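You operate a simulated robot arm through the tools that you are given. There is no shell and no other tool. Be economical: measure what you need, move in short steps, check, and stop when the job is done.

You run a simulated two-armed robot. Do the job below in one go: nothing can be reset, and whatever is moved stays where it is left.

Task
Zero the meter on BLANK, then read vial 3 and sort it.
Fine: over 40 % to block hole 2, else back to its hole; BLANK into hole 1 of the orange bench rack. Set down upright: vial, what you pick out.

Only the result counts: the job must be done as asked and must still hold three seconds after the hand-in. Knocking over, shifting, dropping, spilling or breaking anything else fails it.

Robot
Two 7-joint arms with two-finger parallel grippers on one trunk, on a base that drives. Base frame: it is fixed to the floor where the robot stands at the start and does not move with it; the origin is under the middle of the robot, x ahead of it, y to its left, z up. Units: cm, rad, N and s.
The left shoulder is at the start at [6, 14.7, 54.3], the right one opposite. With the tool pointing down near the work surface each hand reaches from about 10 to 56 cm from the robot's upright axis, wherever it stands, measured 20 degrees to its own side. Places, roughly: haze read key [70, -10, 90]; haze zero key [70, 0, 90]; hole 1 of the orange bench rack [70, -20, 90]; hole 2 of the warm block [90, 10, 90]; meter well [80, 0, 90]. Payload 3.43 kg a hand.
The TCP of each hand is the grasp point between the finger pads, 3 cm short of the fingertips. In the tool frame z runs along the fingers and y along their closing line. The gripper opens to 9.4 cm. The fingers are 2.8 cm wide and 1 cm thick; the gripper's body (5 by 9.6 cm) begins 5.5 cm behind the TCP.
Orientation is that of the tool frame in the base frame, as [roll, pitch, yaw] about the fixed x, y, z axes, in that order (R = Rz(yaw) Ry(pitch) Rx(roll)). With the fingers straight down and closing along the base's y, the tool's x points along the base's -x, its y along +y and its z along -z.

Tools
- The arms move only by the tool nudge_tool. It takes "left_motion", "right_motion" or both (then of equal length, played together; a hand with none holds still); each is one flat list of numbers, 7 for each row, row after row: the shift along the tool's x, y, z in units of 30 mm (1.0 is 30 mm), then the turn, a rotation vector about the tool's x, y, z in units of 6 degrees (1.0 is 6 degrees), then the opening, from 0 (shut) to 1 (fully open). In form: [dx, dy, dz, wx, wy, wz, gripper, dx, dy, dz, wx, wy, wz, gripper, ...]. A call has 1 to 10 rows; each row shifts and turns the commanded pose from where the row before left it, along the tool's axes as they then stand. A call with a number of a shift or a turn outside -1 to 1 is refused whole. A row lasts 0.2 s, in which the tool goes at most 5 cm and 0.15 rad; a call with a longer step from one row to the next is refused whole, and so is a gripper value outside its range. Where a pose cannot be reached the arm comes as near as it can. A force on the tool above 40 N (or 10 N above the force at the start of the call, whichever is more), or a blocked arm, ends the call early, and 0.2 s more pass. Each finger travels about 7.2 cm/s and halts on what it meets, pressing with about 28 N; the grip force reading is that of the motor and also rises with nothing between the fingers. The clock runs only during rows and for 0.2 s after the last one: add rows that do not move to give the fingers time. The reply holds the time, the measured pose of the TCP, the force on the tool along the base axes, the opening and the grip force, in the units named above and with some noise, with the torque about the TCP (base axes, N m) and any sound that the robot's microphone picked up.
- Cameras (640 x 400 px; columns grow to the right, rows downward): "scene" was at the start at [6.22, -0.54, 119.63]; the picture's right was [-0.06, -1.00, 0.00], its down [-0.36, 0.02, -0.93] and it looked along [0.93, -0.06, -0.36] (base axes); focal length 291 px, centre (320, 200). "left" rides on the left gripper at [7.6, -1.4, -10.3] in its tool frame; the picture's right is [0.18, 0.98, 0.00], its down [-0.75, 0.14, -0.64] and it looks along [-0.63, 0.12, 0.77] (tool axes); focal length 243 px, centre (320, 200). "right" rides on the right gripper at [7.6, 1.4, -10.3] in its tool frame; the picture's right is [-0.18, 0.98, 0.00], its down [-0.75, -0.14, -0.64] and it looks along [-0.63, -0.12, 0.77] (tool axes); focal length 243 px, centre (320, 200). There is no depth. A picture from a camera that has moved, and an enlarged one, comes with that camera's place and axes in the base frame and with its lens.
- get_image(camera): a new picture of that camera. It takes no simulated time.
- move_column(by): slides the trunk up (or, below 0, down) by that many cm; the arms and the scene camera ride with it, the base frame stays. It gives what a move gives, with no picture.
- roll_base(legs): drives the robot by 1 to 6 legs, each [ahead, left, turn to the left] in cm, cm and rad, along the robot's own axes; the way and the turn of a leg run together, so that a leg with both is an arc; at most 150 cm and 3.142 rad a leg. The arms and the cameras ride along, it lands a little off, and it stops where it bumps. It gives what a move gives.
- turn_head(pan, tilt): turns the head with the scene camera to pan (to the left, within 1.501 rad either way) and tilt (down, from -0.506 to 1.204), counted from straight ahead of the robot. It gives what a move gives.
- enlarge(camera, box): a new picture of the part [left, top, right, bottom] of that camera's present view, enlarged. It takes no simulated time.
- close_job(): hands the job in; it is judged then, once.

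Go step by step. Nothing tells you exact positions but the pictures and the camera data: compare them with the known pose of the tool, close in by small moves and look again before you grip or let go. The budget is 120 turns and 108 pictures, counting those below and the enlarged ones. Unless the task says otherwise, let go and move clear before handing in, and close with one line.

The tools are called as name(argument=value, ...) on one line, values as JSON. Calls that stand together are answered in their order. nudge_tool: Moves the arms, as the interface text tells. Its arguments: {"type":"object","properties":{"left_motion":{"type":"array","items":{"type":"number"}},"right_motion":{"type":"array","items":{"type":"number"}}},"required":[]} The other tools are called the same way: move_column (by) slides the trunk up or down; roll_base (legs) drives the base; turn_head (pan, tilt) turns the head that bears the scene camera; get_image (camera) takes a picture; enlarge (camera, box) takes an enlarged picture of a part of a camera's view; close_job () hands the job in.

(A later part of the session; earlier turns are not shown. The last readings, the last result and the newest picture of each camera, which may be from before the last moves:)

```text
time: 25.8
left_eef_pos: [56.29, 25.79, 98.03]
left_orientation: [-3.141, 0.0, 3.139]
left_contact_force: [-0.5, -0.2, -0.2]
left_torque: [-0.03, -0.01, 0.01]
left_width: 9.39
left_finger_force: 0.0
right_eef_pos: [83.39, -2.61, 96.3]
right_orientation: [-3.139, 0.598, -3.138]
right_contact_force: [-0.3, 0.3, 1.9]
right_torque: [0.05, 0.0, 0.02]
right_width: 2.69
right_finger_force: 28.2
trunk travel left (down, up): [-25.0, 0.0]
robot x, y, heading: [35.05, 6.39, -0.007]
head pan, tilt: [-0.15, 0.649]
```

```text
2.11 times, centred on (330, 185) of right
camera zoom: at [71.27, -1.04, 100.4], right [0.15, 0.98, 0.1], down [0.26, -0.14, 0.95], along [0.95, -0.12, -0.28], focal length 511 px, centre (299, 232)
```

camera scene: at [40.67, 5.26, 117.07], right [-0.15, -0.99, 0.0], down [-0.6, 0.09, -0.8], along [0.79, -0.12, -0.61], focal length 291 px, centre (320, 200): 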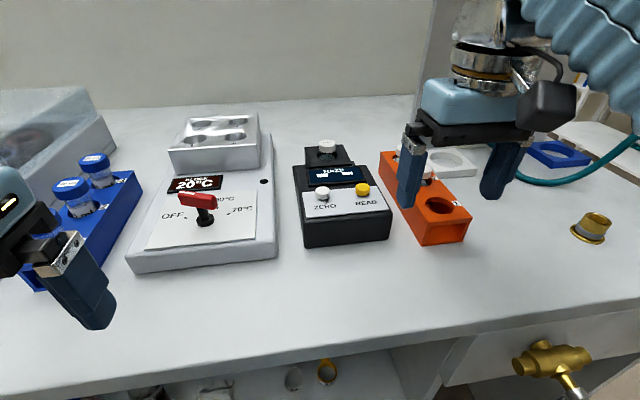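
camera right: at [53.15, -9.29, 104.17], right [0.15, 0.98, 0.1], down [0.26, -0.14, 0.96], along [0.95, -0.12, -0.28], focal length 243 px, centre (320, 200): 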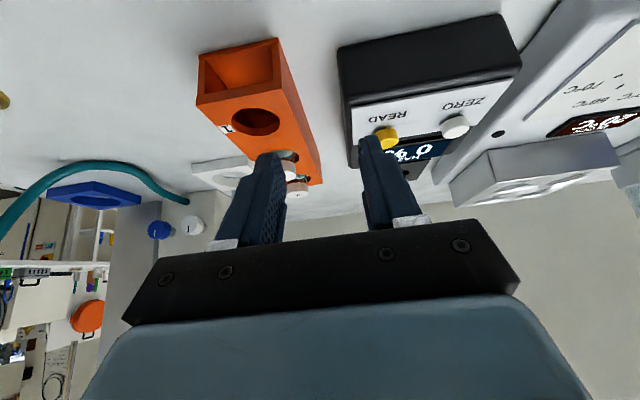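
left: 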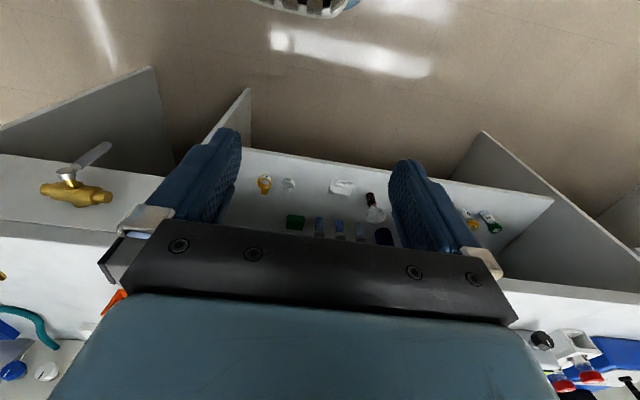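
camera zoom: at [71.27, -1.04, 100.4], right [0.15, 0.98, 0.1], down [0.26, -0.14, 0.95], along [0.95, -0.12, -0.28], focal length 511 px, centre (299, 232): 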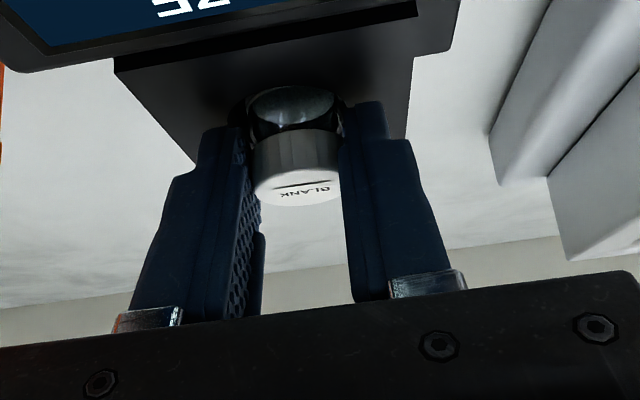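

The cap is gripped at 2.7 cm. I lift straight up 5 cm and look.

nudge_tool(right_motion=[-0.1, 0, -0.145, 0, 0, 0, 0.2, -0.188, 0, -0.275, 0, 0, 0, 0.2, -0.188, 0, -0.275, 0, 0, 0, 0.2, -0.188, 0, -0.275, 0, 0, 0, 0.2, -0.188, 0, -0.275, 0, 0, 0, 0.2, -0.1, 0, -0.145, 0, 0, 0, 0.2])

get_image(camera="right")

enlarge(camera="scene", box=[250, 80, 430, 220])

```text
time: 27.2
left_eef_pos: [56.22, 25.83, 98.04]
left_orientation: [-3.141, -0.001, 3.138]
left_contact_force: [-0.4, -1.0, 0.3]
left_torque: [0.01, 0.02, -0.02]
left_width: 9.38
left_finger_force: 0.1
right_eef_pos: [83.59, -2.57, 101.36]
right_orientation: [-3.138, 0.597, -3.139]
right_contact_force: [-0.7, 0.8, -1.3]
right_torque: [0.0, 0.01, -0.02]
right_width: 2.71
right_finger_force: 28.0
trunk travel left (down, up): [-25.0, 0.0]
robot x, y, heading: [35.02, 6.49, -0.002]
head pan, tilt: [-0.15, 0.649]
```

```text
71 pictures are left
camera right: at [71.42, -1.11, 105.45], right [0.15, 0.98, 0.1], down [0.26, -0.14, 0.95], along [0.95, -0.12, -0.28], focal length 243 px, centre (320, 200)
```

right: 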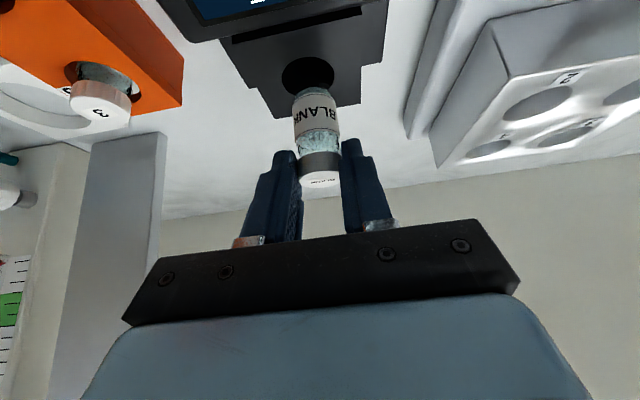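

```text
2.86 times, centred on (340, 150) of scene
camera zoom: at [40.64, 5.26, 117.08], right [-0.15, -0.99, 0.0], down [-0.6, 0.09, -0.8], along [0.79, -0.12, -0.6], focal length 831 px, centre (263, 343)
```

zoom: 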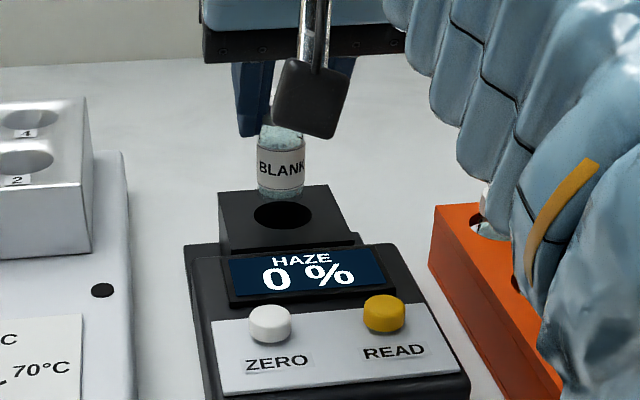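

BLANK hangs free, about 1.5 cm clear of the well. I carry it sideways to the gap between meter and rack, then back towards hole 1.

nudge_tool(right_motion=[0, -0.5, 0, 0, 0, 0, 0.2, 0, -0.7, 0, 0, 0, 0, 0.2, 0, -0.7, 0, 0, 0, 0, 0.2, 0, -0.4, 0, 0, 0, 0, 0.2, 0.4, 0, -0.28, 0, 0, 0, 0.2, 0.65, 0, -0.46, 0, 0, 0, 0.2, 0.65, 0, -0.46, 0, 0, 0, 0.2, 0.65, 0, -0.46, 0, 0, 0, 0.2, 0.65, 0, -0.46, 0, 0, 0, 0.2, 0.4, 0, -0.28, 0, 0, 0, 0.2])

get_image(camera="right")

get_image(camera="scene")

```text
time: 29.4
left_eef_pos: [56.28, 25.84, 98.05]
left_orientation: [-3.14, -0.001, 3.137]
left_contact_force: [0.1, -0.4, -0.2]
left_torque: [0.0, -0.02, 0.0]
left_width: 9.41
left_finger_force: 0.1
right_eef_pos: [70.92, -9.52, 101.49]
right_orientation: [-3.14, 0.597, -3.14]
right_contact_force: [-0.2, -0.1, -0.6]
right_torque: [0.02, 0.03, -0.03]
right_width: 2.67
right_finger_force: 28.1
trunk travel left (down, up): [-25.0, 0.0]
robot x, y, heading: [35.12, 6.5, -0.005]
head pan, tilt: [-0.15, 0.649]
```

```text
69 pictures are left
camera right: at [58.76, -7.99, 105.66], right [0.15, 0.98, 0.1], down [0.26, -0.14, 0.95], along [0.95, -0.12, -0.28], focal length 243 px, centre (320, 200)
```

right: 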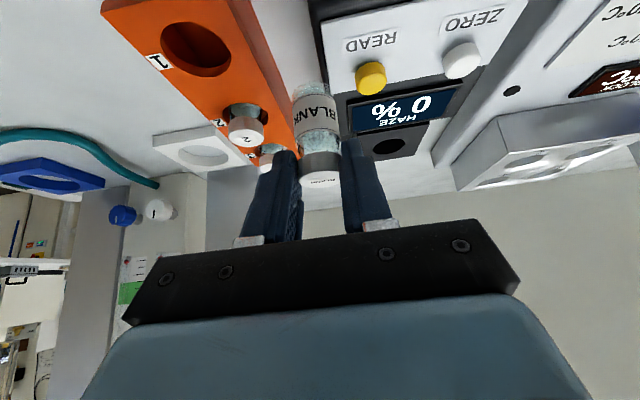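

```text
68 pictures are left
camera scene: at [40.64, 5.26, 117.08], right [-0.15, -0.99, 0.0], down [-0.6, 0.09, -0.8], along [0.79, -0.12, -0.6], focal length 291 px, centre (320, 200)
```

scene: 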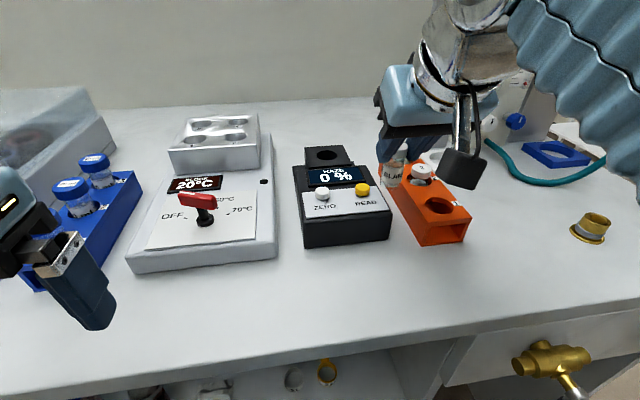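

BLANK is now beside the rack, and hole 1 reckons at about [70.3, -16.4]. I move over it, staying high.

nudge_tool(right_motion=[0.24, 0, -0.16, 0, 0, 0, 0.2, 0.24, 0, -0.16, 0, 0, 0, 0.2, 0, -0.5, 0, 0, 0, 0, 0.2, 0, -0.7, 0, 0, 0, 0, 0.2, 0, -0.7, 0, 0, 0, 0, 0.2, 0, -0.4, 0, 0, 0, 0, 0.2])

get_image(camera="right")

enlarge(camera="scene", box=[360, 130, 500, 250])

```text
time: 30.8
left_eef_pos: [56.36, 25.9, 98.0]
left_orientation: [3.141, 0.0, 3.138]
left_contact_force: [0.3, 0.5, -0.1]
left_torque: [0.02, 0.01, -0.02]
left_width: 9.38
left_finger_force: 0.0
right_eef_pos: [69.34, -16.22, 101.57]
right_orientation: [-3.136, 0.597, -3.137]
right_contact_force: [0.0, 0.0, -0.2]
right_torque: [-0.02, -0.01, -0.02]
right_width: 2.7
right_finger_force: 28.0
trunk travel left (down, up): [-25.0, 0.0]
robot x, y, heading: [35.08, 6.34, -0.001]
head pan, tilt: [-0.15, 0.649]
```

```text
67 pictures are left
camera right: at [57.13, -14.81, 105.7], right [0.15, 0.98, 0.1], down [0.26, -0.14, 0.95], along [0.95, -0.12, -0.28], focal length 243 px, centre (320, 200)
```

right: 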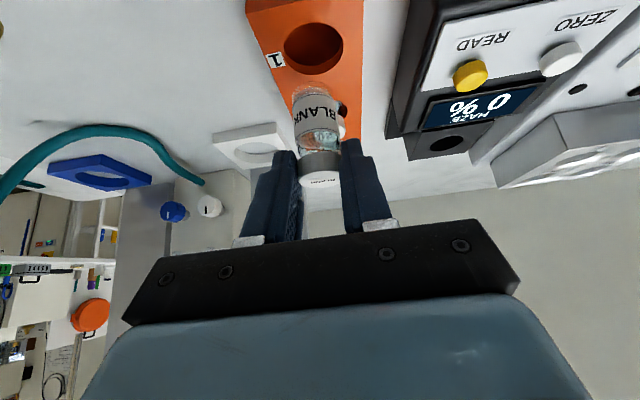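

```text
3.33 times, centred on (430, 190) of scene
camera zoom: at [40.63, 5.25, 117.08], right [-0.15, -0.99, 0.0], down [-0.6, 0.09, -0.8], along [0.79, -0.12, -0.6], focal length 970 px, centre (-47, 233)
```

zoom: 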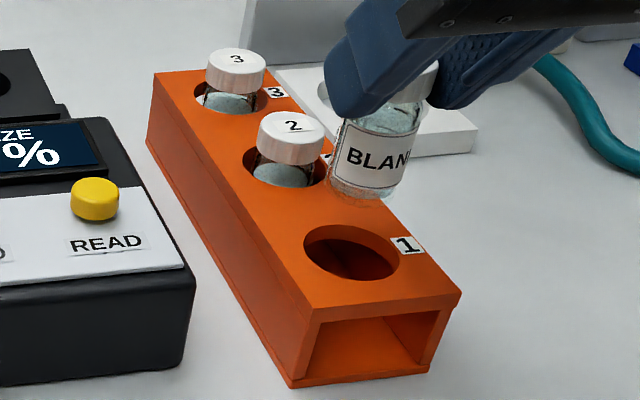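

BLANK hangs above hole 1, lined up in both views to within a few millimetres. I lower 2.4 cm and check again.

nudge_tool(right_motion=[0.12, 0.02, 0.26, 0, 0, 0, 0.2, 0.14, 0.02, 0.21, 0, 0, 0, 0.2, 0.14, 0, 0.21, 0, 0, 0, 0.2, 0, 0, 0, 0, 0, 0, 0.2])

enlarge(camera="right", box=[220, 0, 420, 125])

enlarge(camera="scene", box=[360, 130, 500, 250])

```text
time: 31.8
left_eef_pos: [56.22, 25.83, 98.14]
left_orientation: [3.141, 0.002, 3.139]
left_contact_force: [0.0, 0.3, 0.4]
left_torque: [-0.02, 0.0, 0.04]
left_width: 9.4
left_finger_force: 0.1
right_eef_pos: [69.49, -16.1, 99.29]
right_orientation: [-3.137, 0.602, -3.14]
right_contact_force: [0.2, -1.1, 20.9]
right_torque: [0.0, -0.44, 0.0]
right_width: 2.71
right_finger_force: 28.0
trunk travel left (down, up): [-25.0, 0.0]
robot x, y, heading: [35.07, 6.69, -0.003]
head pan, tilt: [-0.15, 0.649]
```

```text
3.20 times, centred on (320, 62) of right
camera zoom: at [57.21, -14.65, 103.41], right [0.15, 0.98, 0.1], down [0.26, -0.14, 0.96], along [0.95, -0.12, -0.27], focal length 776 px, centre (320, 640)
```

zoom: 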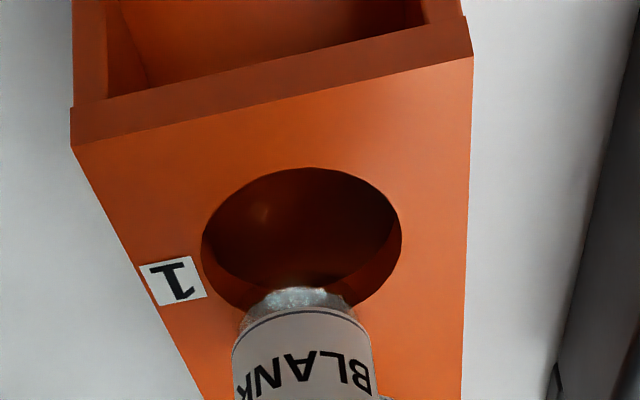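

```text
3.33 times, centred on (430, 190) of scene
camera zoom: at [40.54, 5.29, 117.12], right [-0.15, -0.99, 0.0], down [-0.6, 0.09, -0.8], along [0.79, -0.12, -0.6], focal length 970 px, centre (-47, 233)
```

zoom: 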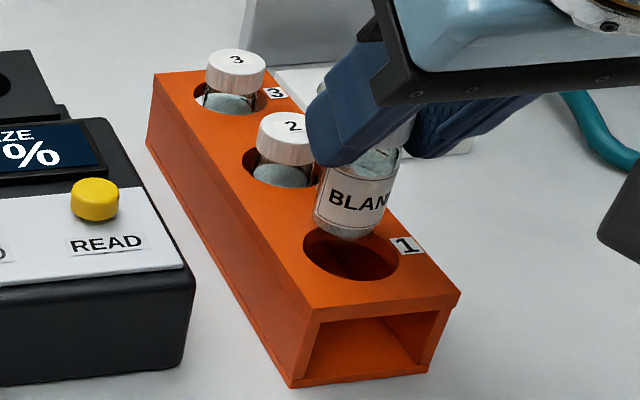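

The vial touched the rack top behind the hole: the rack is a little higher than I took it (top about 92.2), which puts hole 1 at about [69.2, -15.7]. I lift and shift by that much.

nudge_tool(right_motion=[-0.15, 0, -0.22, 0, 0, 0, 0.2, 0.2, 0.065, -0.137, 0, 0, 0, 0.2, 0.2, 0.065, -0.137, 0, 0, 0, 0.2, 0, 0, 0, 0, 0, 0, 0.2])

enlarge(camera="right", box=[220, 0, 420, 125])

enlarge(camera="scene", box=[360, 130, 500, 250])

```text
time: 32.8
left_eef_pos: [56.3, 25.81, 98.09]
left_orientation: [3.141, 0.0, 3.138]
left_contact_force: [-0.1, -0.4, 0.0]
left_torque: [0.03, 0.0, 0.03]
left_width: 9.37
left_finger_force: 0.1
right_eef_pos: [68.0, -15.82, 99.88]
right_orientation: [-3.14, 0.595, -3.139]
right_contact_force: [-0.2, 0.1, -1.2]
right_torque: [0.01, -0.03, 0.01]
right_width: 2.71
right_finger_force: 27.7
trunk travel left (down, up): [-25.0, 0.0]
robot x, y, heading: [35.08, 6.72, -0.005]
head pan, tilt: [-0.15, 0.649]
```

```text
3.20 times, centred on (320, 62) of right
camera zoom: at [55.82, -14.26, 104.09], right [0.15, 0.98, 0.1], down [0.26, -0.14, 0.95], along [0.95, -0.12, -0.28], focal length 776 px, centre (320, 640)
```

zoom: 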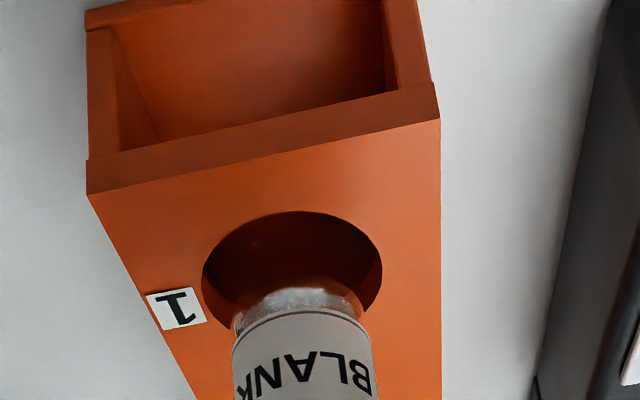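

```text
3.33 times, centred on (430, 190) of scene
camera zoom: at [40.63, 5.25, 117.08], right [-0.15, -0.99, 0.0], down [-0.6, 0.09, -0.8], along [0.79, -0.12, -0.6], focal length 970 px, centre (-47, 233)
```

zoom: 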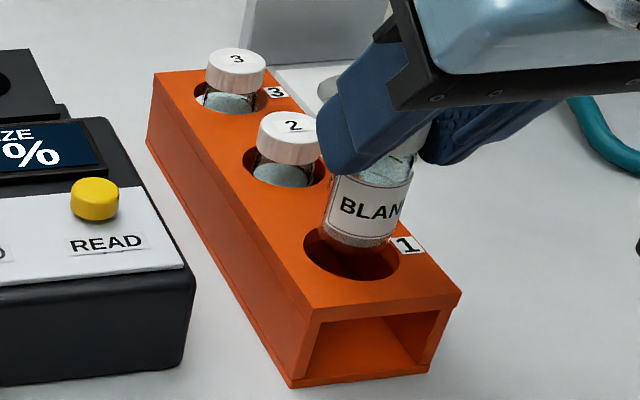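

It looks lined up now. I lower slowly into the hole, watching the force.

nudge_tool(right_motion=[0.11, 0.02, 0.07, 0, 0, 0, 0.2, 0.075, 0.02, 0.11, 0, 0, 0, 0.2, 0.075, 0, 0.11, 0, 0, 0, 0.2, 0.075, 0, 0.11, 0, 0, 0, 0.2])

enlarge(camera="right", box=[220, 0, 420, 125])

enlarge(camera="scene", box=[360, 130, 500, 250])

```text
time: 33.8
left_eef_pos: [56.26, 25.76, 97.89]
left_orientation: [3.141, 0.0, 3.138]
left_contact_force: [1.3, 0.1, -0.9]
left_torque: [0.01, 0.0, -0.04]
left_width: 9.4
left_finger_force: 0.1
right_eef_pos: [67.86, -15.61, 98.35]
right_orientation: [-3.139, 0.595, -3.14]
right_contact_force: [0.2, 0.1, -0.9]
right_torque: [-0.01, -0.01, -0.01]
right_width: 2.7
right_finger_force: 28.4
trunk travel left (down, up): [-25.0, 0.0]
robot x, y, heading: [35.2, 6.41, -0.003]
head pan, tilt: [-0.15, 0.649]
```

```text
3.20 times, centred on (320, 62) of right
camera zoom: at [55.74, -14.15, 102.55], right [0.15, 0.98, 0.1], down [0.26, -0.14, 0.95], along [0.95, -0.12, -0.28], focal length 776 px, centre (320, 640)
```

zoom: 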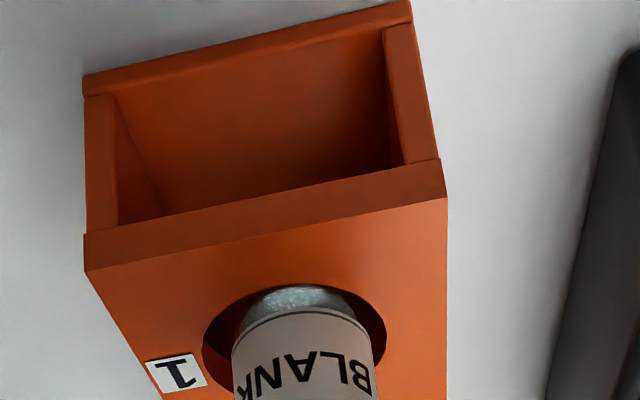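

```text
3.33 times, centred on (430, 190) of scene
camera zoom: at [40.63, 5.25, 117.08], right [-0.15, -0.99, 0.0], down [-0.6, 0.09, -0.8], along [0.79, -0.12, -0.6], focal length 970 px, centre (-47, 233)
```

zoom: 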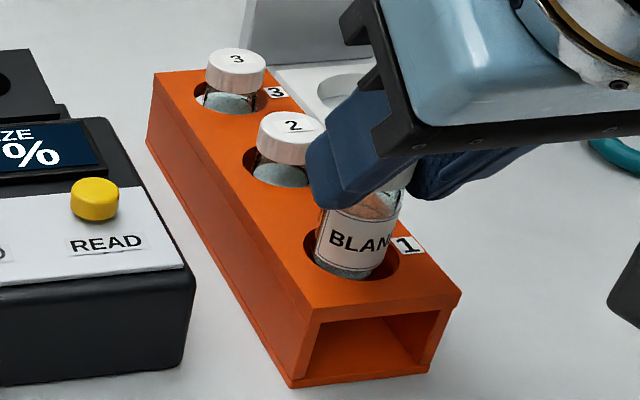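

The vial has entered hole 1. I lower on towards its seat.

nudge_tool(right_motion=[0.113, 0, 0.165, 0, 0, 0, 0.2, 0.113, 0, 0.165, 0, 0, 0, 0.2, 0.075, 0, 0.11, 0, 0, 0, 0.2, 0.056, 0, 0.08, 0, 0, 0, 0.2, 0, 0, 0, 0, 0, 0, 0.2])

enlarge(camera="right", box=[220, 50, 420, 175])

enlarge(camera="scene", box=[360, 130, 500, 250])

```text
time: 35.0
left_eef_pos: [56.35, 25.83, 98.01]
left_orientation: [-3.141, 0.001, 3.138]
left_contact_force: [0.3, 0.7, 0.2]
left_torque: [-0.01, 0.03, 0.02]
left_width: 9.39
left_finger_force: 0.0
right_eef_pos: [67.81, -15.82, 96.52]
right_orientation: [-3.139, 0.596, -3.139]
right_contact_force: [0.9, 0.1, 0.3]
right_torque: [0.0, 0.04, -0.02]
right_width: 2.7
right_finger_force: 27.6
trunk travel left (down, up): [-25.0, 0.0]
robot x, y, heading: [35.48, 6.67, -0.006]
head pan, tilt: [-0.15, 0.649]
```

```text
3.20 times, centred on (320, 112) of right
camera zoom: at [55.7, -14.23, 100.67], right [0.15, 0.98, 0.1], down [0.26, -0.14, 0.95], along [0.95, -0.12, -0.28], focal length 776 px, centre (320, 480)
```

zoom: 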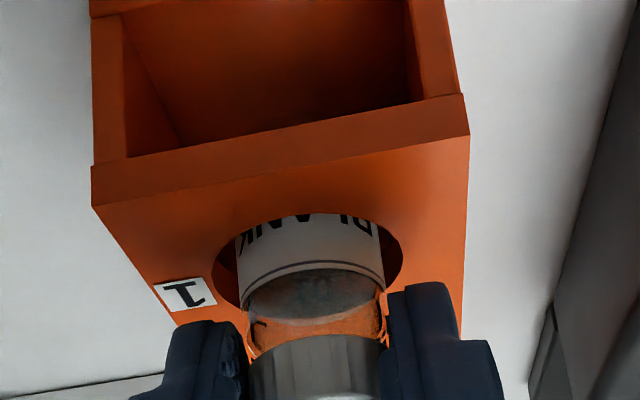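

```text
3.33 times, centred on (430, 190) of scene
camera zoom: at [40.63, 5.25, 117.08], right [-0.15, -0.99, 0.0], down [-0.6, 0.09, -0.8], along [0.79, -0.12, -0.6], focal length 970 px, centre (-47, 233)
```

zoom: 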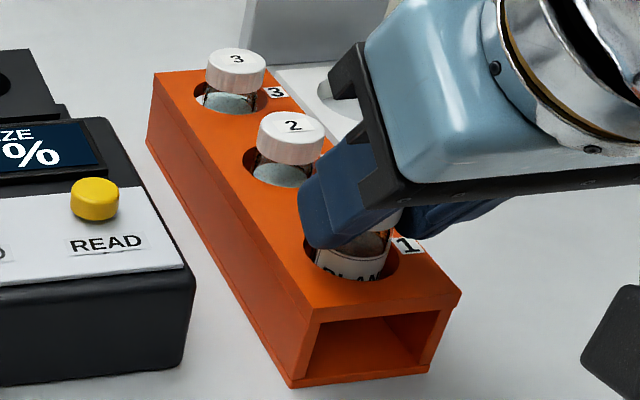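

It hangs about 1 cm above its seat. I lower the rest in small steps.

nudge_tool(right_motion=[0.056, 0, 0.08, 0, 0, 0, 0.2, 0.056, 0, 0.08, 0, 0, 0, 0.2, 0.056, 0, 0.08, 0, 0, 0, 0.2, 0, 0, 0, 0, 0, 0, 0.2])

enlarge(camera="right", box=[220, 50, 420, 175])

enlarge(camera="scene", box=[360, 130, 500, 250])

```text
time: 36.0
left_eef_pos: [56.42, 25.88, 97.99]
left_orientation: [3.14, -0.001, 3.137]
left_contact_force: [-0.5, 0.1, -0.1]
left_torque: [0.0, 0.0, -0.03]
left_width: 9.39
left_finger_force: 0.0
right_eef_pos: [67.79, -15.75, 95.63]
right_orientation: [-3.14, 0.599, -3.139]
right_contact_force: [1.7, -0.9, 6.3]
right_torque: [0.13, -0.08, -0.02]
right_width: 2.67
right_finger_force: 27.4
trunk travel left (down, up): [-25.0, 0.0]
robot x, y, heading: [34.93, 6.55, -0.001]
head pan, tilt: [-0.15, 0.649]
```

```text
3.20 times, centred on (320, 112) of right
camera zoom: at [55.63, -14.23, 99.82], right [0.15, 0.98, 0.1], down [0.26, -0.14, 0.96], along [0.95, -0.12, -0.28], focal length 776 px, centre (320, 480)
```

zoom: 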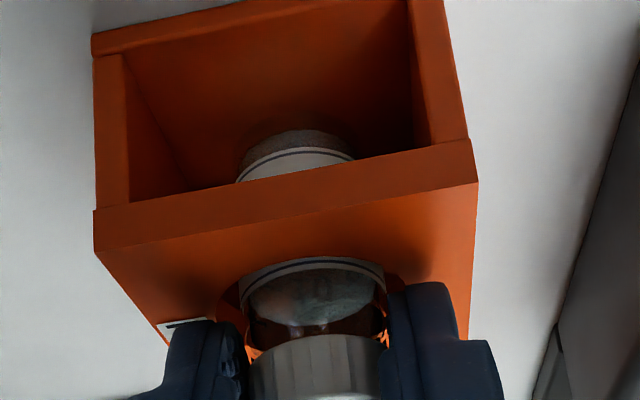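

```text
3.33 times, centred on (430, 190) of scene
camera zoom: at [40.62, 5.26, 117.09], right [-0.15, -0.99, 0.0], down [-0.6, 0.09, -0.8], along [0.79, -0.12, -0.6], focal length 970 px, centre (-47, 233)
```

zoom: 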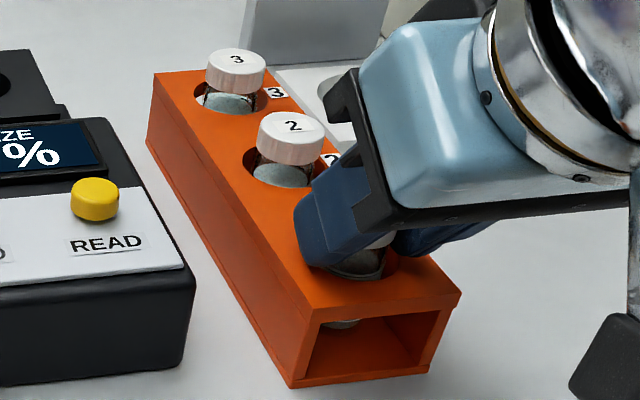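

A light 6 N contact: the vial is at or within a few mm of its seat, its cap top level with its neighbours. I let go and look.

nudge_tool(right_motion=[0, 0, 0, 0, 0, 0, 0.33, 0, 0, 0, 0, 0, 0, 0.4, 0, 0, 0, 0, 0, 0, 0.55, 0, 0, 0, 0, 0, 0, 0.55])

enlarge(camera="right", box=[180, 50, 460, 225])

```text
time: 37.0
left_eef_pos: [56.3, 25.81, 98.21]
left_orientation: [3.141, -0.002, 3.138]
left_contact_force: [0.3, -0.2, 0.0]
left_torque: [0.01, 0.04, 0.02]
left_width: 9.41
left_finger_force: 0.0
right_eef_pos: [67.81, -15.73, 95.7]
right_orientation: [-3.139, 0.599, -3.138]
right_contact_force: [3.9, -7.6, 15.2]
right_torque: [0.37, -0.23, -0.24]
right_width: 3.02
right_finger_force: 0.1
trunk travel left (down, up): [-25.0, 0.0]
robot x, y, heading: [34.86, 6.49, -0.004]
head pan, tilt: [-0.15, 0.649]
```

```text
2.29 times, centred on (320, 138) of right
camera zoom: at [55.63, -14.27, 99.82], right [0.15, 0.98, 0.1], down [0.26, -0.14, 0.96], along [0.95, -0.12, -0.28], focal length 555 px, centre (320, 343)
```

zoom: 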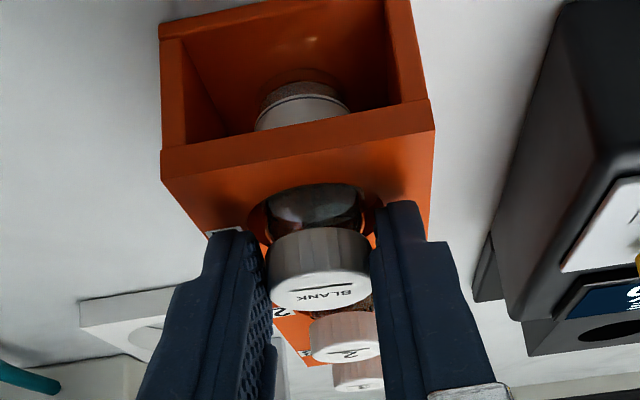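

The fingers opened only to 3 cm and press on the rack top. I rise a little before opening further.

nudge_tool(right_motion=[-0.038, 0, -0.055, 0, 0, 0, 0.33, -0.038, 0, -0.055, 0, 0, 0, 0.36, -0.038, 0, -0.055, 0, 0, 0, 0.4, 0, 0, 0, 0, 0, 0, 0.5])

enlarge(camera="right", box=[180, 50, 460, 225])

enlarge(camera="scene", box=[360, 130, 500, 250])

```text
time: 38.0
left_eef_pos: [56.28, 25.85, 98.1]
left_orientation: [-3.141, 0.0, 3.137]
left_contact_force: [-1.0, 0.3, 0.8]
left_torque: [0.03, 0.0, -0.01]
left_width: 9.4
left_finger_force: 0.1
right_eef_pos: [67.85, -15.73, 96.18]
right_orientation: [-3.14, 0.598, -3.139]
right_contact_force: [0.4, 0.3, -0.7]
right_torque: [-0.02, -0.01, 0.03]
right_width: 4.7
right_finger_force: 0.0
trunk travel left (down, up): [-25.0, 0.0]
robot x, y, heading: [35.29, 6.45, -0.004]
head pan, tilt: [-0.15, 0.649]
```

```text
2.29 times, centred on (320, 138) of right
camera zoom: at [55.65, -14.2, 100.31], right [0.15, 0.98, 0.1], down [0.26, -0.14, 0.95], along [0.95, -0.12, -0.28], focal length 555 px, centre (320, 343)
```

zoom: 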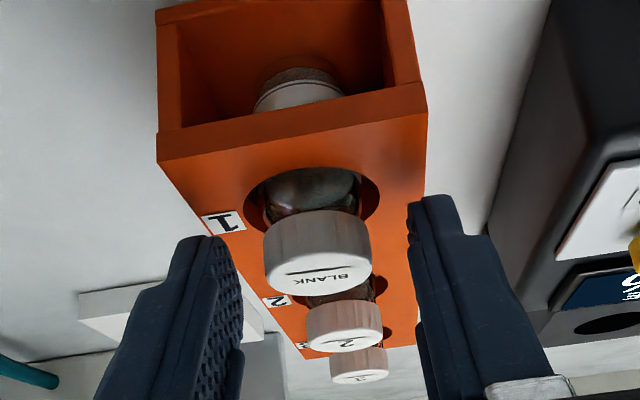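

```text
3.33 times, centred on (430, 190) of scene
camera zoom: at [40.63, 5.26, 117.08], right [-0.15, -0.99, 0.0], down [-0.6, 0.09, -0.8], along [0.79, -0.12, -0.6], focal length 970 px, centre (-47, 233)
```

zoom: 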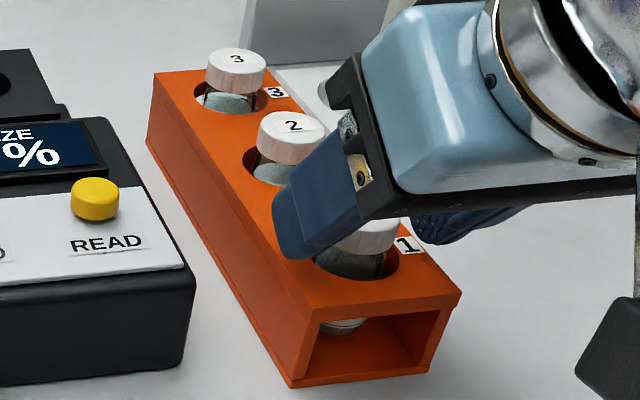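

BLANK stands upright in hole 1. I rise and move forward over vial 3, at about [82.7, -15.7], cap top about 94.3.

nudge_tool(right_motion=[-0.27, 0, -0.394, 0, 0, 0, 0.52, -0.27, 0, -0.394, 0, 0, 0, 0.55, -0.27, 0, -0.394, 0, 0, 0, 0.55, -0.637, 0, 0.436, 0, 0, 0, 0.55, -0.637, 0, 0.436, 0, 0, 0, 0.55, -0.637, 0, 0.436, 0, 0, 0, 0.55, -0.637, 0, 0.436, 0, 0, 0, 0.55, -0.637, 0, 0.436, 0, 0, 0, 0.55, -0.637, 0, 0.436, 0, 0, 0, 0.55])

get_image(camera="right")

enlarge(camera="scene", box=[340, 110, 500, 250])

```text
time: 40.0
left_eef_pos: [56.29, 25.8, 97.98]
left_orientation: [3.142, 0.001, 3.138]
left_contact_force: [-1.8, -0.2, 0.1]
left_torque: [-0.03, -0.05, 0.01]
left_width: 9.38
left_finger_force: 0.1
right_eef_pos: [81.85, -15.86, 100.44]
right_orientation: [-3.141, 0.597, -3.14]
right_contact_force: [-0.6, 0.5, 0.1]
right_torque: [0.01, -0.03, -0.04]
right_width: 5.15
right_finger_force: 0.0
trunk travel left (down, up): [-25.0, 0.0]
robot x, y, heading: [35.31, 6.62, -0.004]
head pan, tilt: [-0.15, 0.649]
```

```text
52 pictures are left
camera right: at [69.63, -14.28, 104.6], right [0.15, 0.98, 0.1], down [0.26, -0.14, 0.95], along [0.95, -0.12, -0.28], focal length 243 px, centre (320, 200)
```

right: 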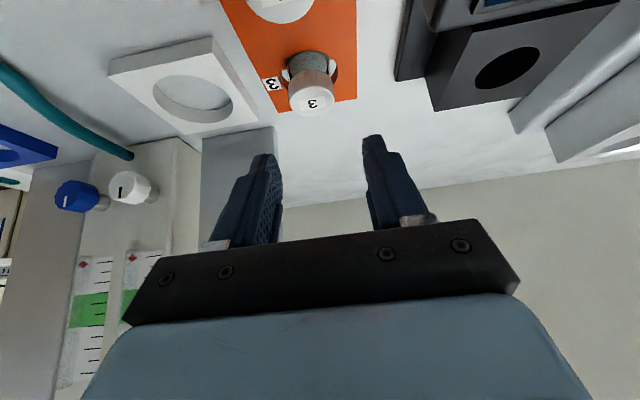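

```text
2.86 times, centred on (420, 180) of scene
camera zoom: at [40.62, 5.25, 117.08], right [-0.15, -0.99, 0.0], down [-0.6, 0.09, -0.8], along [0.79, -0.12, -0.6], focal length 831 px, centre (34, 257)
```

zoom: 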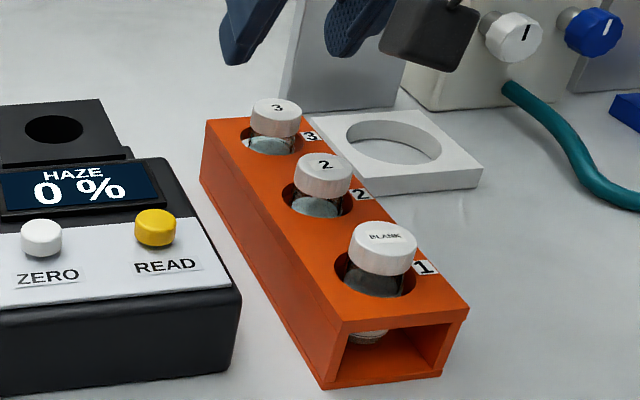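

All three vials stand level. Vial 3 reckons at [82.3, -15.65], so I adjust slightly and lower around its cap.

nudge_tool(right_motion=[0.1375, 0.05, -0.094, 0, 0, 0, 0.55, 0.2, 0, 0.292, 0, 0, 0, 0.55, 0.2, 0, 0.292, 0, 0, 0, 0.55, 0.2, 0, 0.292, 0, 0, 0, 0.55, 0.15, 0, 0.22, 0, 0, 0, 0.55, 0, 0, 0, 0, 0, 0, 0.55])

enlarge(camera="right", box=[180, 50, 460, 225])

```text
time: 41.4
left_eef_pos: [56.31, 25.83, 98.08]
left_orientation: [-3.142, 0.0, 3.139]
left_contact_force: [0.1, -0.2, 0.4]
left_torque: [-0.02, 0.0, 0.0]
left_width: 9.4
left_finger_force: 0.0
right_eef_pos: [81.25, -15.6, 96.35]
right_orientation: [-3.142, 0.597, -3.139]
right_contact_force: [-0.9, 0.0, 0.4]
right_torque: [0.0, -0.03, 0.01]
right_width: 5.18
right_finger_force: 0.0
trunk travel left (down, up): [-25.0, 0.0]
robot x, y, heading: [34.87, 6.26, -0.006]
head pan, tilt: [-0.15, 0.649]
```

```text
2.29 times, centred on (320, 138) of right
camera zoom: at [69.06, -14.16, 100.61], right [0.15, 0.98, 0.1], down [0.26, -0.14, 0.95], along [0.95, -0.12, -0.28], focal length 555 px, centre (320, 343)
```

zoom: 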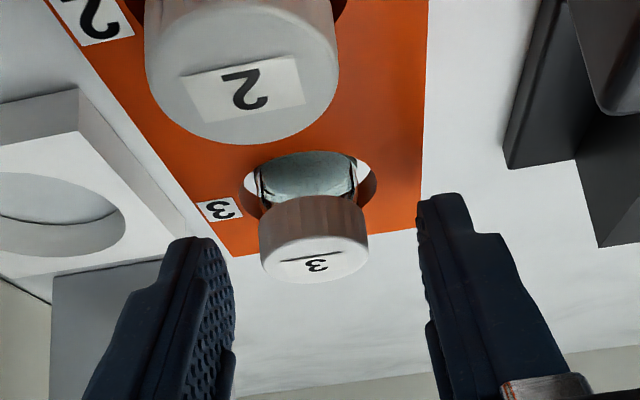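

The picture matches that of BLANK's cap between the open fingers. I lower 0.2 cm and close.

nudge_tool(right_motion=[0.038, 0, 0.055, 0, 0, 0, 0.55, 0, 0, 0, 0, 0, 0, 0.4, 0, 0, 0, 0, 0, 0, 0.2, 0, 0, 0, 0, 0, 0, 0.2, 0, 0, 0, 0, 0, 0, 0.2])

enlarge(camera="right", box=[180, 50, 460, 225])

```text
time: 42.6
left_eef_pos: [56.33, 25.74, 97.95]
left_orientation: [-3.142, 0.0, 3.138]
left_contact_force: [-0.5, -0.3, 0.7]
left_torque: [-0.04, 0.02, 0.03]
left_width: 9.4
left_finger_force: 0.0
right_eef_pos: [81.21, -15.63, 96.46]
right_orientation: [-3.14, 0.596, -3.141]
right_contact_force: [-0.6, -0.1, 0.0]
right_torque: [0.0, 0.02, 0.0]
right_width: 2.65
right_finger_force: 28.0
trunk travel left (down, up): [-25.0, 0.0]
robot x, y, heading: [35.36, 6.52, -0.001]
head pan, tilt: [-0.15, 0.649]
```

```text
2.29 times, centred on (320, 138) of right
camera zoom: at [69.04, -14.1, 100.43], right [0.15, 0.98, 0.1], down [0.26, -0.14, 0.95], along [0.95, -0.12, -0.28], focal length 555 px, centre (320, 343)
```

zoom: 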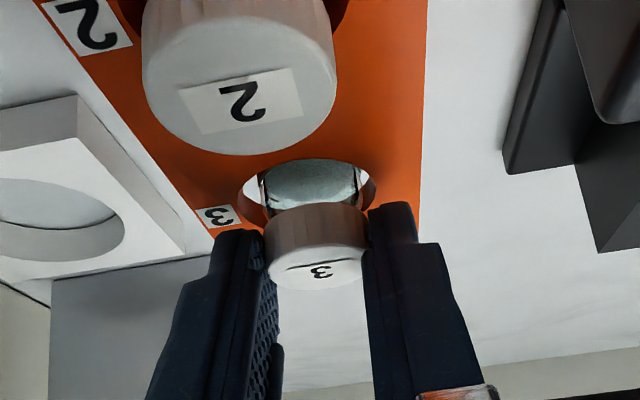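

Vial 3 is gripped at 2.65 cm. I lift it straight up 5.6 cm and look.

nudge_tool(right_motion=[-0.1, 0, -0.15, 0, 0, 0, 0.2, -0.19, 0, -0.278, 0, 0, 0, 0.2, -0.19, 0, -0.278, 0, 0, 0, 0.2, -0.19, 0, -0.278, 0, 0, 0, 0.2, -0.19, 0, -0.278, 0, 0, 0, 0.2, -0.19, 0, -0.278, 0, 0, 0, 0.2, 0, 0, 0, 0, 0, 0, 0.2])

enlarge(camera="scene", box=[300, 60, 500, 220])

get_image(camera="right")

```text
time: 44.2
left_eef_pos: [56.27, 25.8, 98.02]
left_orientation: [3.141, 0.0, 3.139]
left_contact_force: [0.2, -0.4, -0.1]
left_torque: [-0.02, 0.0, 0.01]
left_width: 9.41
left_finger_force: 0.2
right_eef_pos: [81.2, -15.61, 101.95]
right_orientation: [-3.139, 0.596, -3.139]
right_contact_force: [0.0, 0.0, -0.4]
right_torque: [0.04, -0.03, 0.0]
right_width: 2.64
right_finger_force: 27.9
trunk travel left (down, up): [-25.0, 0.0]
robot x, y, heading: [34.73, 6.38, -0.005]
head pan, tilt: [-0.15, 0.649]
```

```text
2.50 times, centred on (400, 140) of scene
camera zoom: at [40.64, 5.25, 117.08], right [-0.15, -0.99, 0.0], down [-0.6, 0.09, -0.8], along [0.79, -0.12, -0.6], focal length 727 px, centre (120, 350)
```

zoom: 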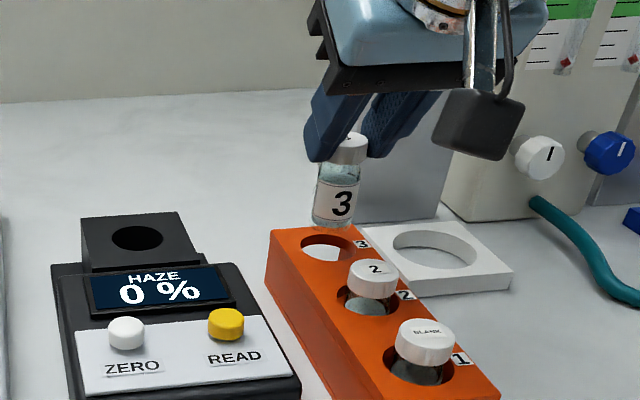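

```text
47 pictures are left
camera right: at [69.1, -14.07, 106.08], right [0.15, 0.98, 0.1], down [0.26, -0.14, 0.95], along [0.95, -0.12, -0.28], focal length 243 px, centre (320, 200)
```

right: 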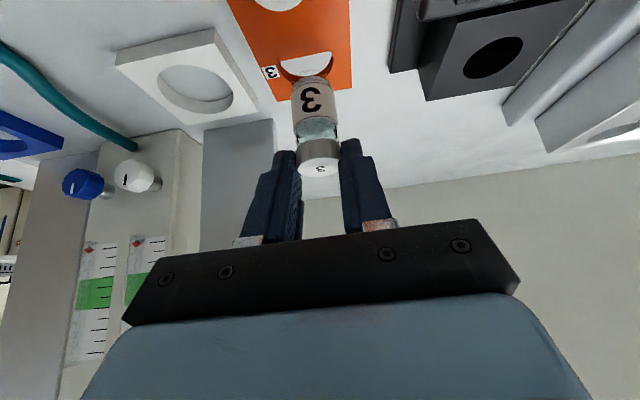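

Vial 3 hangs free, bottom about 94.5. I carry it over the meter well, to the TCP spot where BLANK was gripped.

nudge_tool(right_motion=[0, 0.6, 0, 0, 0, 0, 0.2, 0, 0.9, 0, 0, 0, 0, 0.2, -0.2, 0.9, 0.138, 0, 0, 0, 0.2, -0.22, 0.9, 0.148, 0, 0, 0, 0.2, -0.2, 0.65, 0.138, 0, 0, 0, 0.2, 0.075, 0.38, 0.11, 0, 0, 0, 0.2, 0, 0, 0, 0, 0, 0, 0.2])

enlarge(camera="scene", box=[260, 80, 420, 220])

enlarge(camera="right", box=[180, 10, 460, 185])

```text
time: 45.8
left_eef_pos: [56.38, 25.89, 98.12]
left_orientation: [3.141, 0.0, 3.139]
left_contact_force: [0.1, 0.1, 0.6]
left_torque: [0.0, -0.01, -0.01]
left_width: 9.42
left_finger_force: 0.0
right_eef_pos: [83.48, -2.53, 101.23]
right_orientation: [-3.14, 0.597, -3.14]
right_contact_force: [-0.3, -0.2, -0.5]
right_torque: [-0.01, 0.03, -0.01]
right_width: 2.67
right_finger_force: 28.0
trunk travel left (down, up): [-25.0, 0.0]
robot x, y, heading: [35.12, 6.35, -0.003]
head pan, tilt: [-0.15, 0.649]
```

```text
2.86 times, centred on (340, 150) of scene
camera zoom: at [40.64, 5.26, 117.08], right [-0.15, -0.99, 0.0], down [-0.6, 0.09, -0.8], along [0.79, -0.12, -0.6], focal length 831 px, centre (263, 343)
```

zoom: 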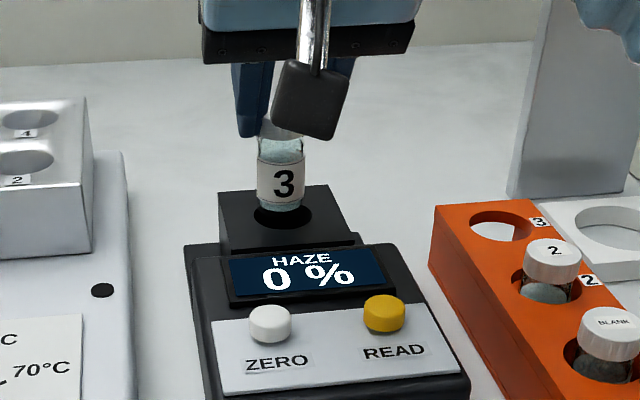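

```text
2.29 times, centred on (320, 98) of right
camera zoom: at [71.33, -1.07, 105.45], right [0.15, 0.98, 0.1], down [0.26, -0.14, 0.95], along [0.95, -0.12, -0.28], focal length 555 px, centre (320, 434)
```

zoom: 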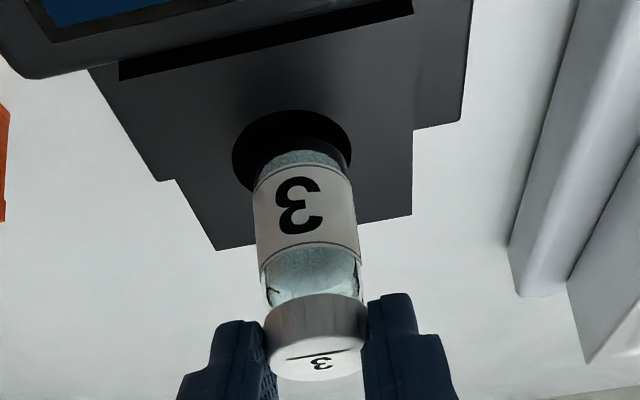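

The vial is right above the well in both views. I lower 1.6 cm and check the force.

nudge_tool(right_motion=[0.075, 0, 0.11, 0, 0, 0, 0.2, 0.075, 0, 0.11, 0, 0, 0, 0.2, 0.075, 0, 0.11, 0, 0, 0, 0.2, 0.075, 0, 0.11, 0, 0, 0, 0.2])

enlarge(camera="right", box=[180, 10, 460, 185])

```text
time: 46.8
left_eef_pos: [56.32, 25.76, 97.99]
left_orientation: [3.141, 0.002, 3.137]
left_contact_force: [0.2, -0.7, -1.0]
left_torque: [0.03, 0.0, 0.01]
left_width: 9.39
left_finger_force: 0.0
right_eef_pos: [83.5, -2.5, 99.82]
right_orientation: [-3.14, 0.597, -3.141]
right_contact_force: [0.5, 0.0, -0.6]
right_torque: [0.0, 0.0, 0.01]
right_width: 2.67
right_finger_force: 28.0
trunk travel left (down, up): [-25.0, 0.0]
robot x, y, heading: [34.64, 6.56, -0.002]
head pan, tilt: [-0.15, 0.649]
```

```text
2.29 times, centred on (320, 98) of right
camera zoom: at [71.37, -1.03, 103.94], right [0.15, 0.98, 0.1], down [0.26, -0.14, 0.95], along [0.95, -0.12, -0.28], focal length 555 px, centre (320, 434)
```

zoom: 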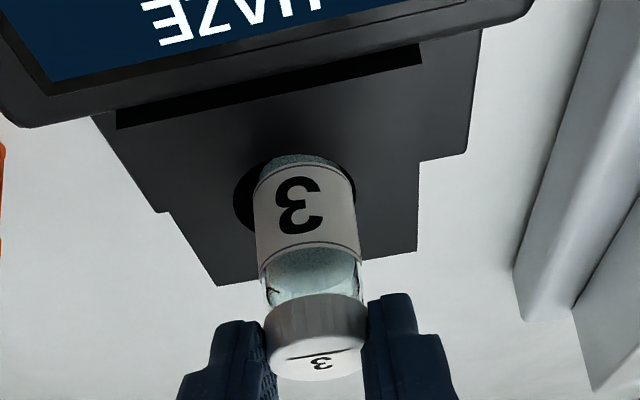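

It enters freely. I lower on, 2.7 cm.

nudge_tool(right_motion=[0.095, -0.03, 0.138, 0, 0, 0, 0.2, 0.095, 0, 0.138, 0, 0, 0, 0.2, 0.095, 0, 0.138, 0, 0, 0, 0.2, 0.095, 0, 0.138, 0, 0, 0, 0.2, 0.075, 0, 0.11, 0, 0, 0, 0.2, 0.056, 0, 0.08, 0, 0, 0, 0.2, 0, 0, 0, 0, 0, 0, 0.2])

enlarge(camera="right", box=[180, 50, 460, 225])

```text
time: 48.4
left_eef_pos: [56.23, 25.95, 98.07]
left_orientation: [3.141, 0.0, 3.139]
left_contact_force: [-0.6, 0.3, -0.4]
left_torque: [-0.01, -0.01, -0.01]
left_width: 9.4
left_finger_force: 0.1
right_eef_pos: [83.49, -2.61, 97.13]
right_orientation: [-3.141, 0.596, -3.14]
right_contact_force: [0.2, -1.1, 0.3]
right_torque: [0.03, 0.0, 0.0]
right_width: 2.66
right_finger_force: 27.8
trunk travel left (down, up): [-25.0, 0.0]
robot x, y, heading: [35.05, 6.47, -0.003]
head pan, tilt: [-0.15, 0.649]
```

```text
2.29 times, centred on (320, 138) of right
camera zoom: at [71.33, -1.13, 101.24], right [0.15, 0.98, 0.1], down [0.26, -0.14, 0.95], along [0.95, -0.12, -0.28], focal length 555 px, centre (320, 343)
```

zoom: 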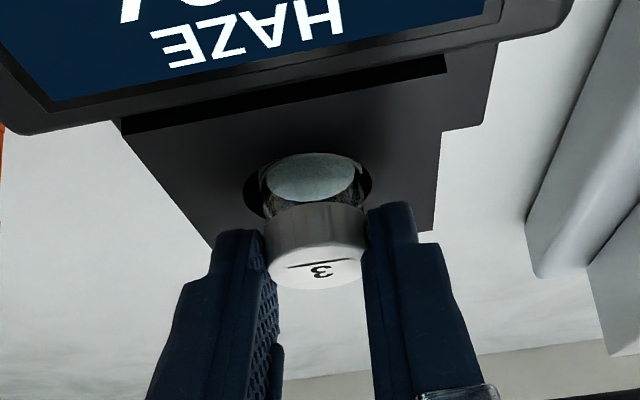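

It is nearly seated. Two more small steps down to feel the seat.

nudge_tool(right_motion=[0.025, 0, 0.037, 0, 0, 0, 0.2, 0.025, 0, 0.037, 0, 0, 0, 0.2, 0, 0, 0, 0, 0, 0, 0.2])

```text
time: 49.2
left_eef_pos: [56.16, 25.88, 98.2]
left_orientation: [3.141, -0.001, 3.136]
left_contact_force: [-0.2, 0.1, -0.1]
left_torque: [-0.02, -0.02, 0.01]
left_width: 9.42
left_finger_force: 0.1
right_eef_pos: [83.5, -2.7, 96.95]
right_orientation: [3.141, 0.6, -3.139]
right_contact_force: [3.6, 0.0, 12.0]
right_torque: [0.0, -0.36, -0.01]
right_width: 2.66
right_finger_force: 28.3
trunk travel left (down, up): [-25.0, 0.0]
robot x, y, heading: [34.95, 6.76, -0.001]
head pan, tilt: [-0.15, 0.649]
```

It rests on the seat with 12 N. I open the fingers, rise, and pull back.

nudge_tool(right_motion=[-0.015, 0, -0.02, 0, 0, 0, 0.2, 0, 0, 0, 0, 0, 0, 0.35, 0, 0, 0, 0, 0, 0, 0.55, 0, 0, 0, 0, 0, 0, 0.55, -0.2, 0, -0.29, 0, 0, 0, 0.55, -0.27, 0, -0.39, 0, 0, 0, 0.55, -0.27, 0, -0.39, 0, 0, 0, 0.55])

enlarge(camera="right", box=[180, 10, 460, 185])

```text
time: 50.8
left_eef_pos: [56.43, 25.86, 98.04]
left_orientation: [3.141, 0.0, 3.137]
left_contact_force: [0.8, -0.4, -0.6]
left_torque: [-0.01, 0.0, 0.01]
left_width: 9.39
left_finger_force: 0.1
right_eef_pos: [83.54, -2.69, 100.89]
right_orientation: [-3.139, 0.598, -3.142]
right_contact_force: [-1.0, 0.3, -0.1]
right_torque: [-0.01, -0.02, 0.02]
right_width: 5.15
right_finger_force: 0.0
trunk travel left (down, up): [-25.0, 0.0]
robot x, y, heading: [35.23, 6.61, -0.002]
head pan, tilt: [-0.15, 0.649]
```

```text
2.29 times, centred on (320, 98) of right
camera zoom: at [71.37, -1.19, 105.07], right [0.15, 0.98, 0.1], down [0.26, -0.14, 0.95], along [0.95, -0.12, -0.28], focal length 555 px, centre (320, 434)
```

zoom: 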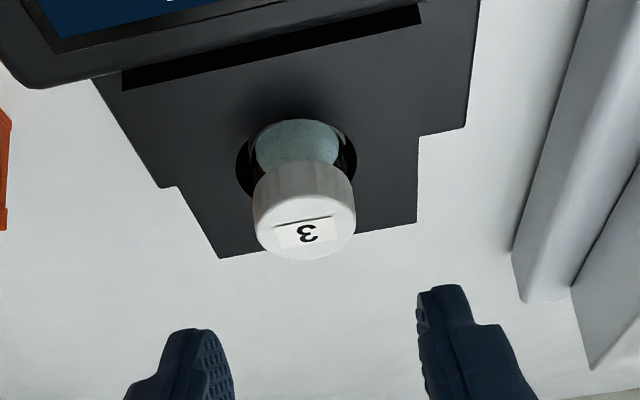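

Vial 3 stands in the well. I go back over the READ key at about [71.3, -5.05] with the fingers shut.

nudge_tool(right_motion=[0.693, 0, -0.475, 0, 0, 0, 0.55, 0.693, -0.157, -0.475, 0, 0, 0, 0.3, 0.693, -0.2, -0.475, 0, 0, 0, 0, 0.693, -0.2, -0.475, 0, 0, 0, 0, 0.693, -0.23, -0.475, 0, 0, 0, 0, 0, 0, 0, 0, 0, 0, 0, 0.179, 0, 0.261, 0, 0, 0, 0, 0.1, 0, 0.145, 0, 0, 0, 0])

enlarge(camera="right", box=[180, 30, 460, 205])

enlarge(camera="scene", box=[260, 100, 420, 240])

```text
time: 52.6
left_eef_pos: [56.4, 25.74, 98.07]
left_orientation: [-3.141, 0.002, 3.14]
left_contact_force: [0.3, -0.3, -0.1]
left_torque: [0.03, 0.01, 0.03]
left_width: 9.42
left_finger_force: 0.2
right_eef_pos: [71.05, -4.97, 99.53]
right_orientation: [-3.14, 0.596, -3.14]
right_contact_force: [0.4, -0.2, -0.1]
right_torque: [-0.03, 0.0, 0.03]
right_width: 0.01
right_finger_force: 28.2
trunk travel left (down, up): [-25.0, 0.0]
robot x, y, heading: [34.93, 6.68, -0.003]
head pan, tilt: [-0.15, 0.649]
```

```text
2.29 times, centred on (320, 118) of right
camera zoom: at [58.86, -3.44, 103.63], right [0.15, 0.98, 0.1], down [0.26, -0.14, 0.95], along [0.95, -0.12, -0.28], focal length 555 px, centre (320, 389)
```

zoom: 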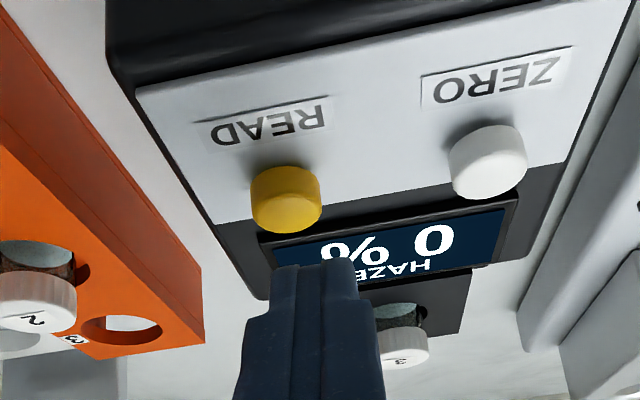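

```text
2.86 times, centred on (340, 170) of scene
camera zoom: at [40.64, 5.25, 117.08], right [-0.15, -0.99, 0.0], down [-0.6, 0.09, -0.8], along [0.79, -0.12, -0.6], focal length 831 px, centre (263, 286)
```

zoom: 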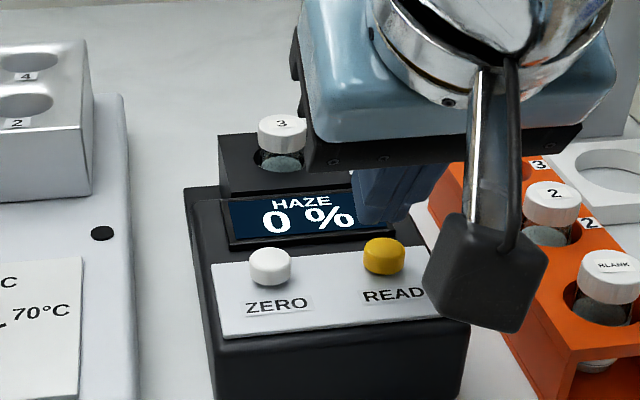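

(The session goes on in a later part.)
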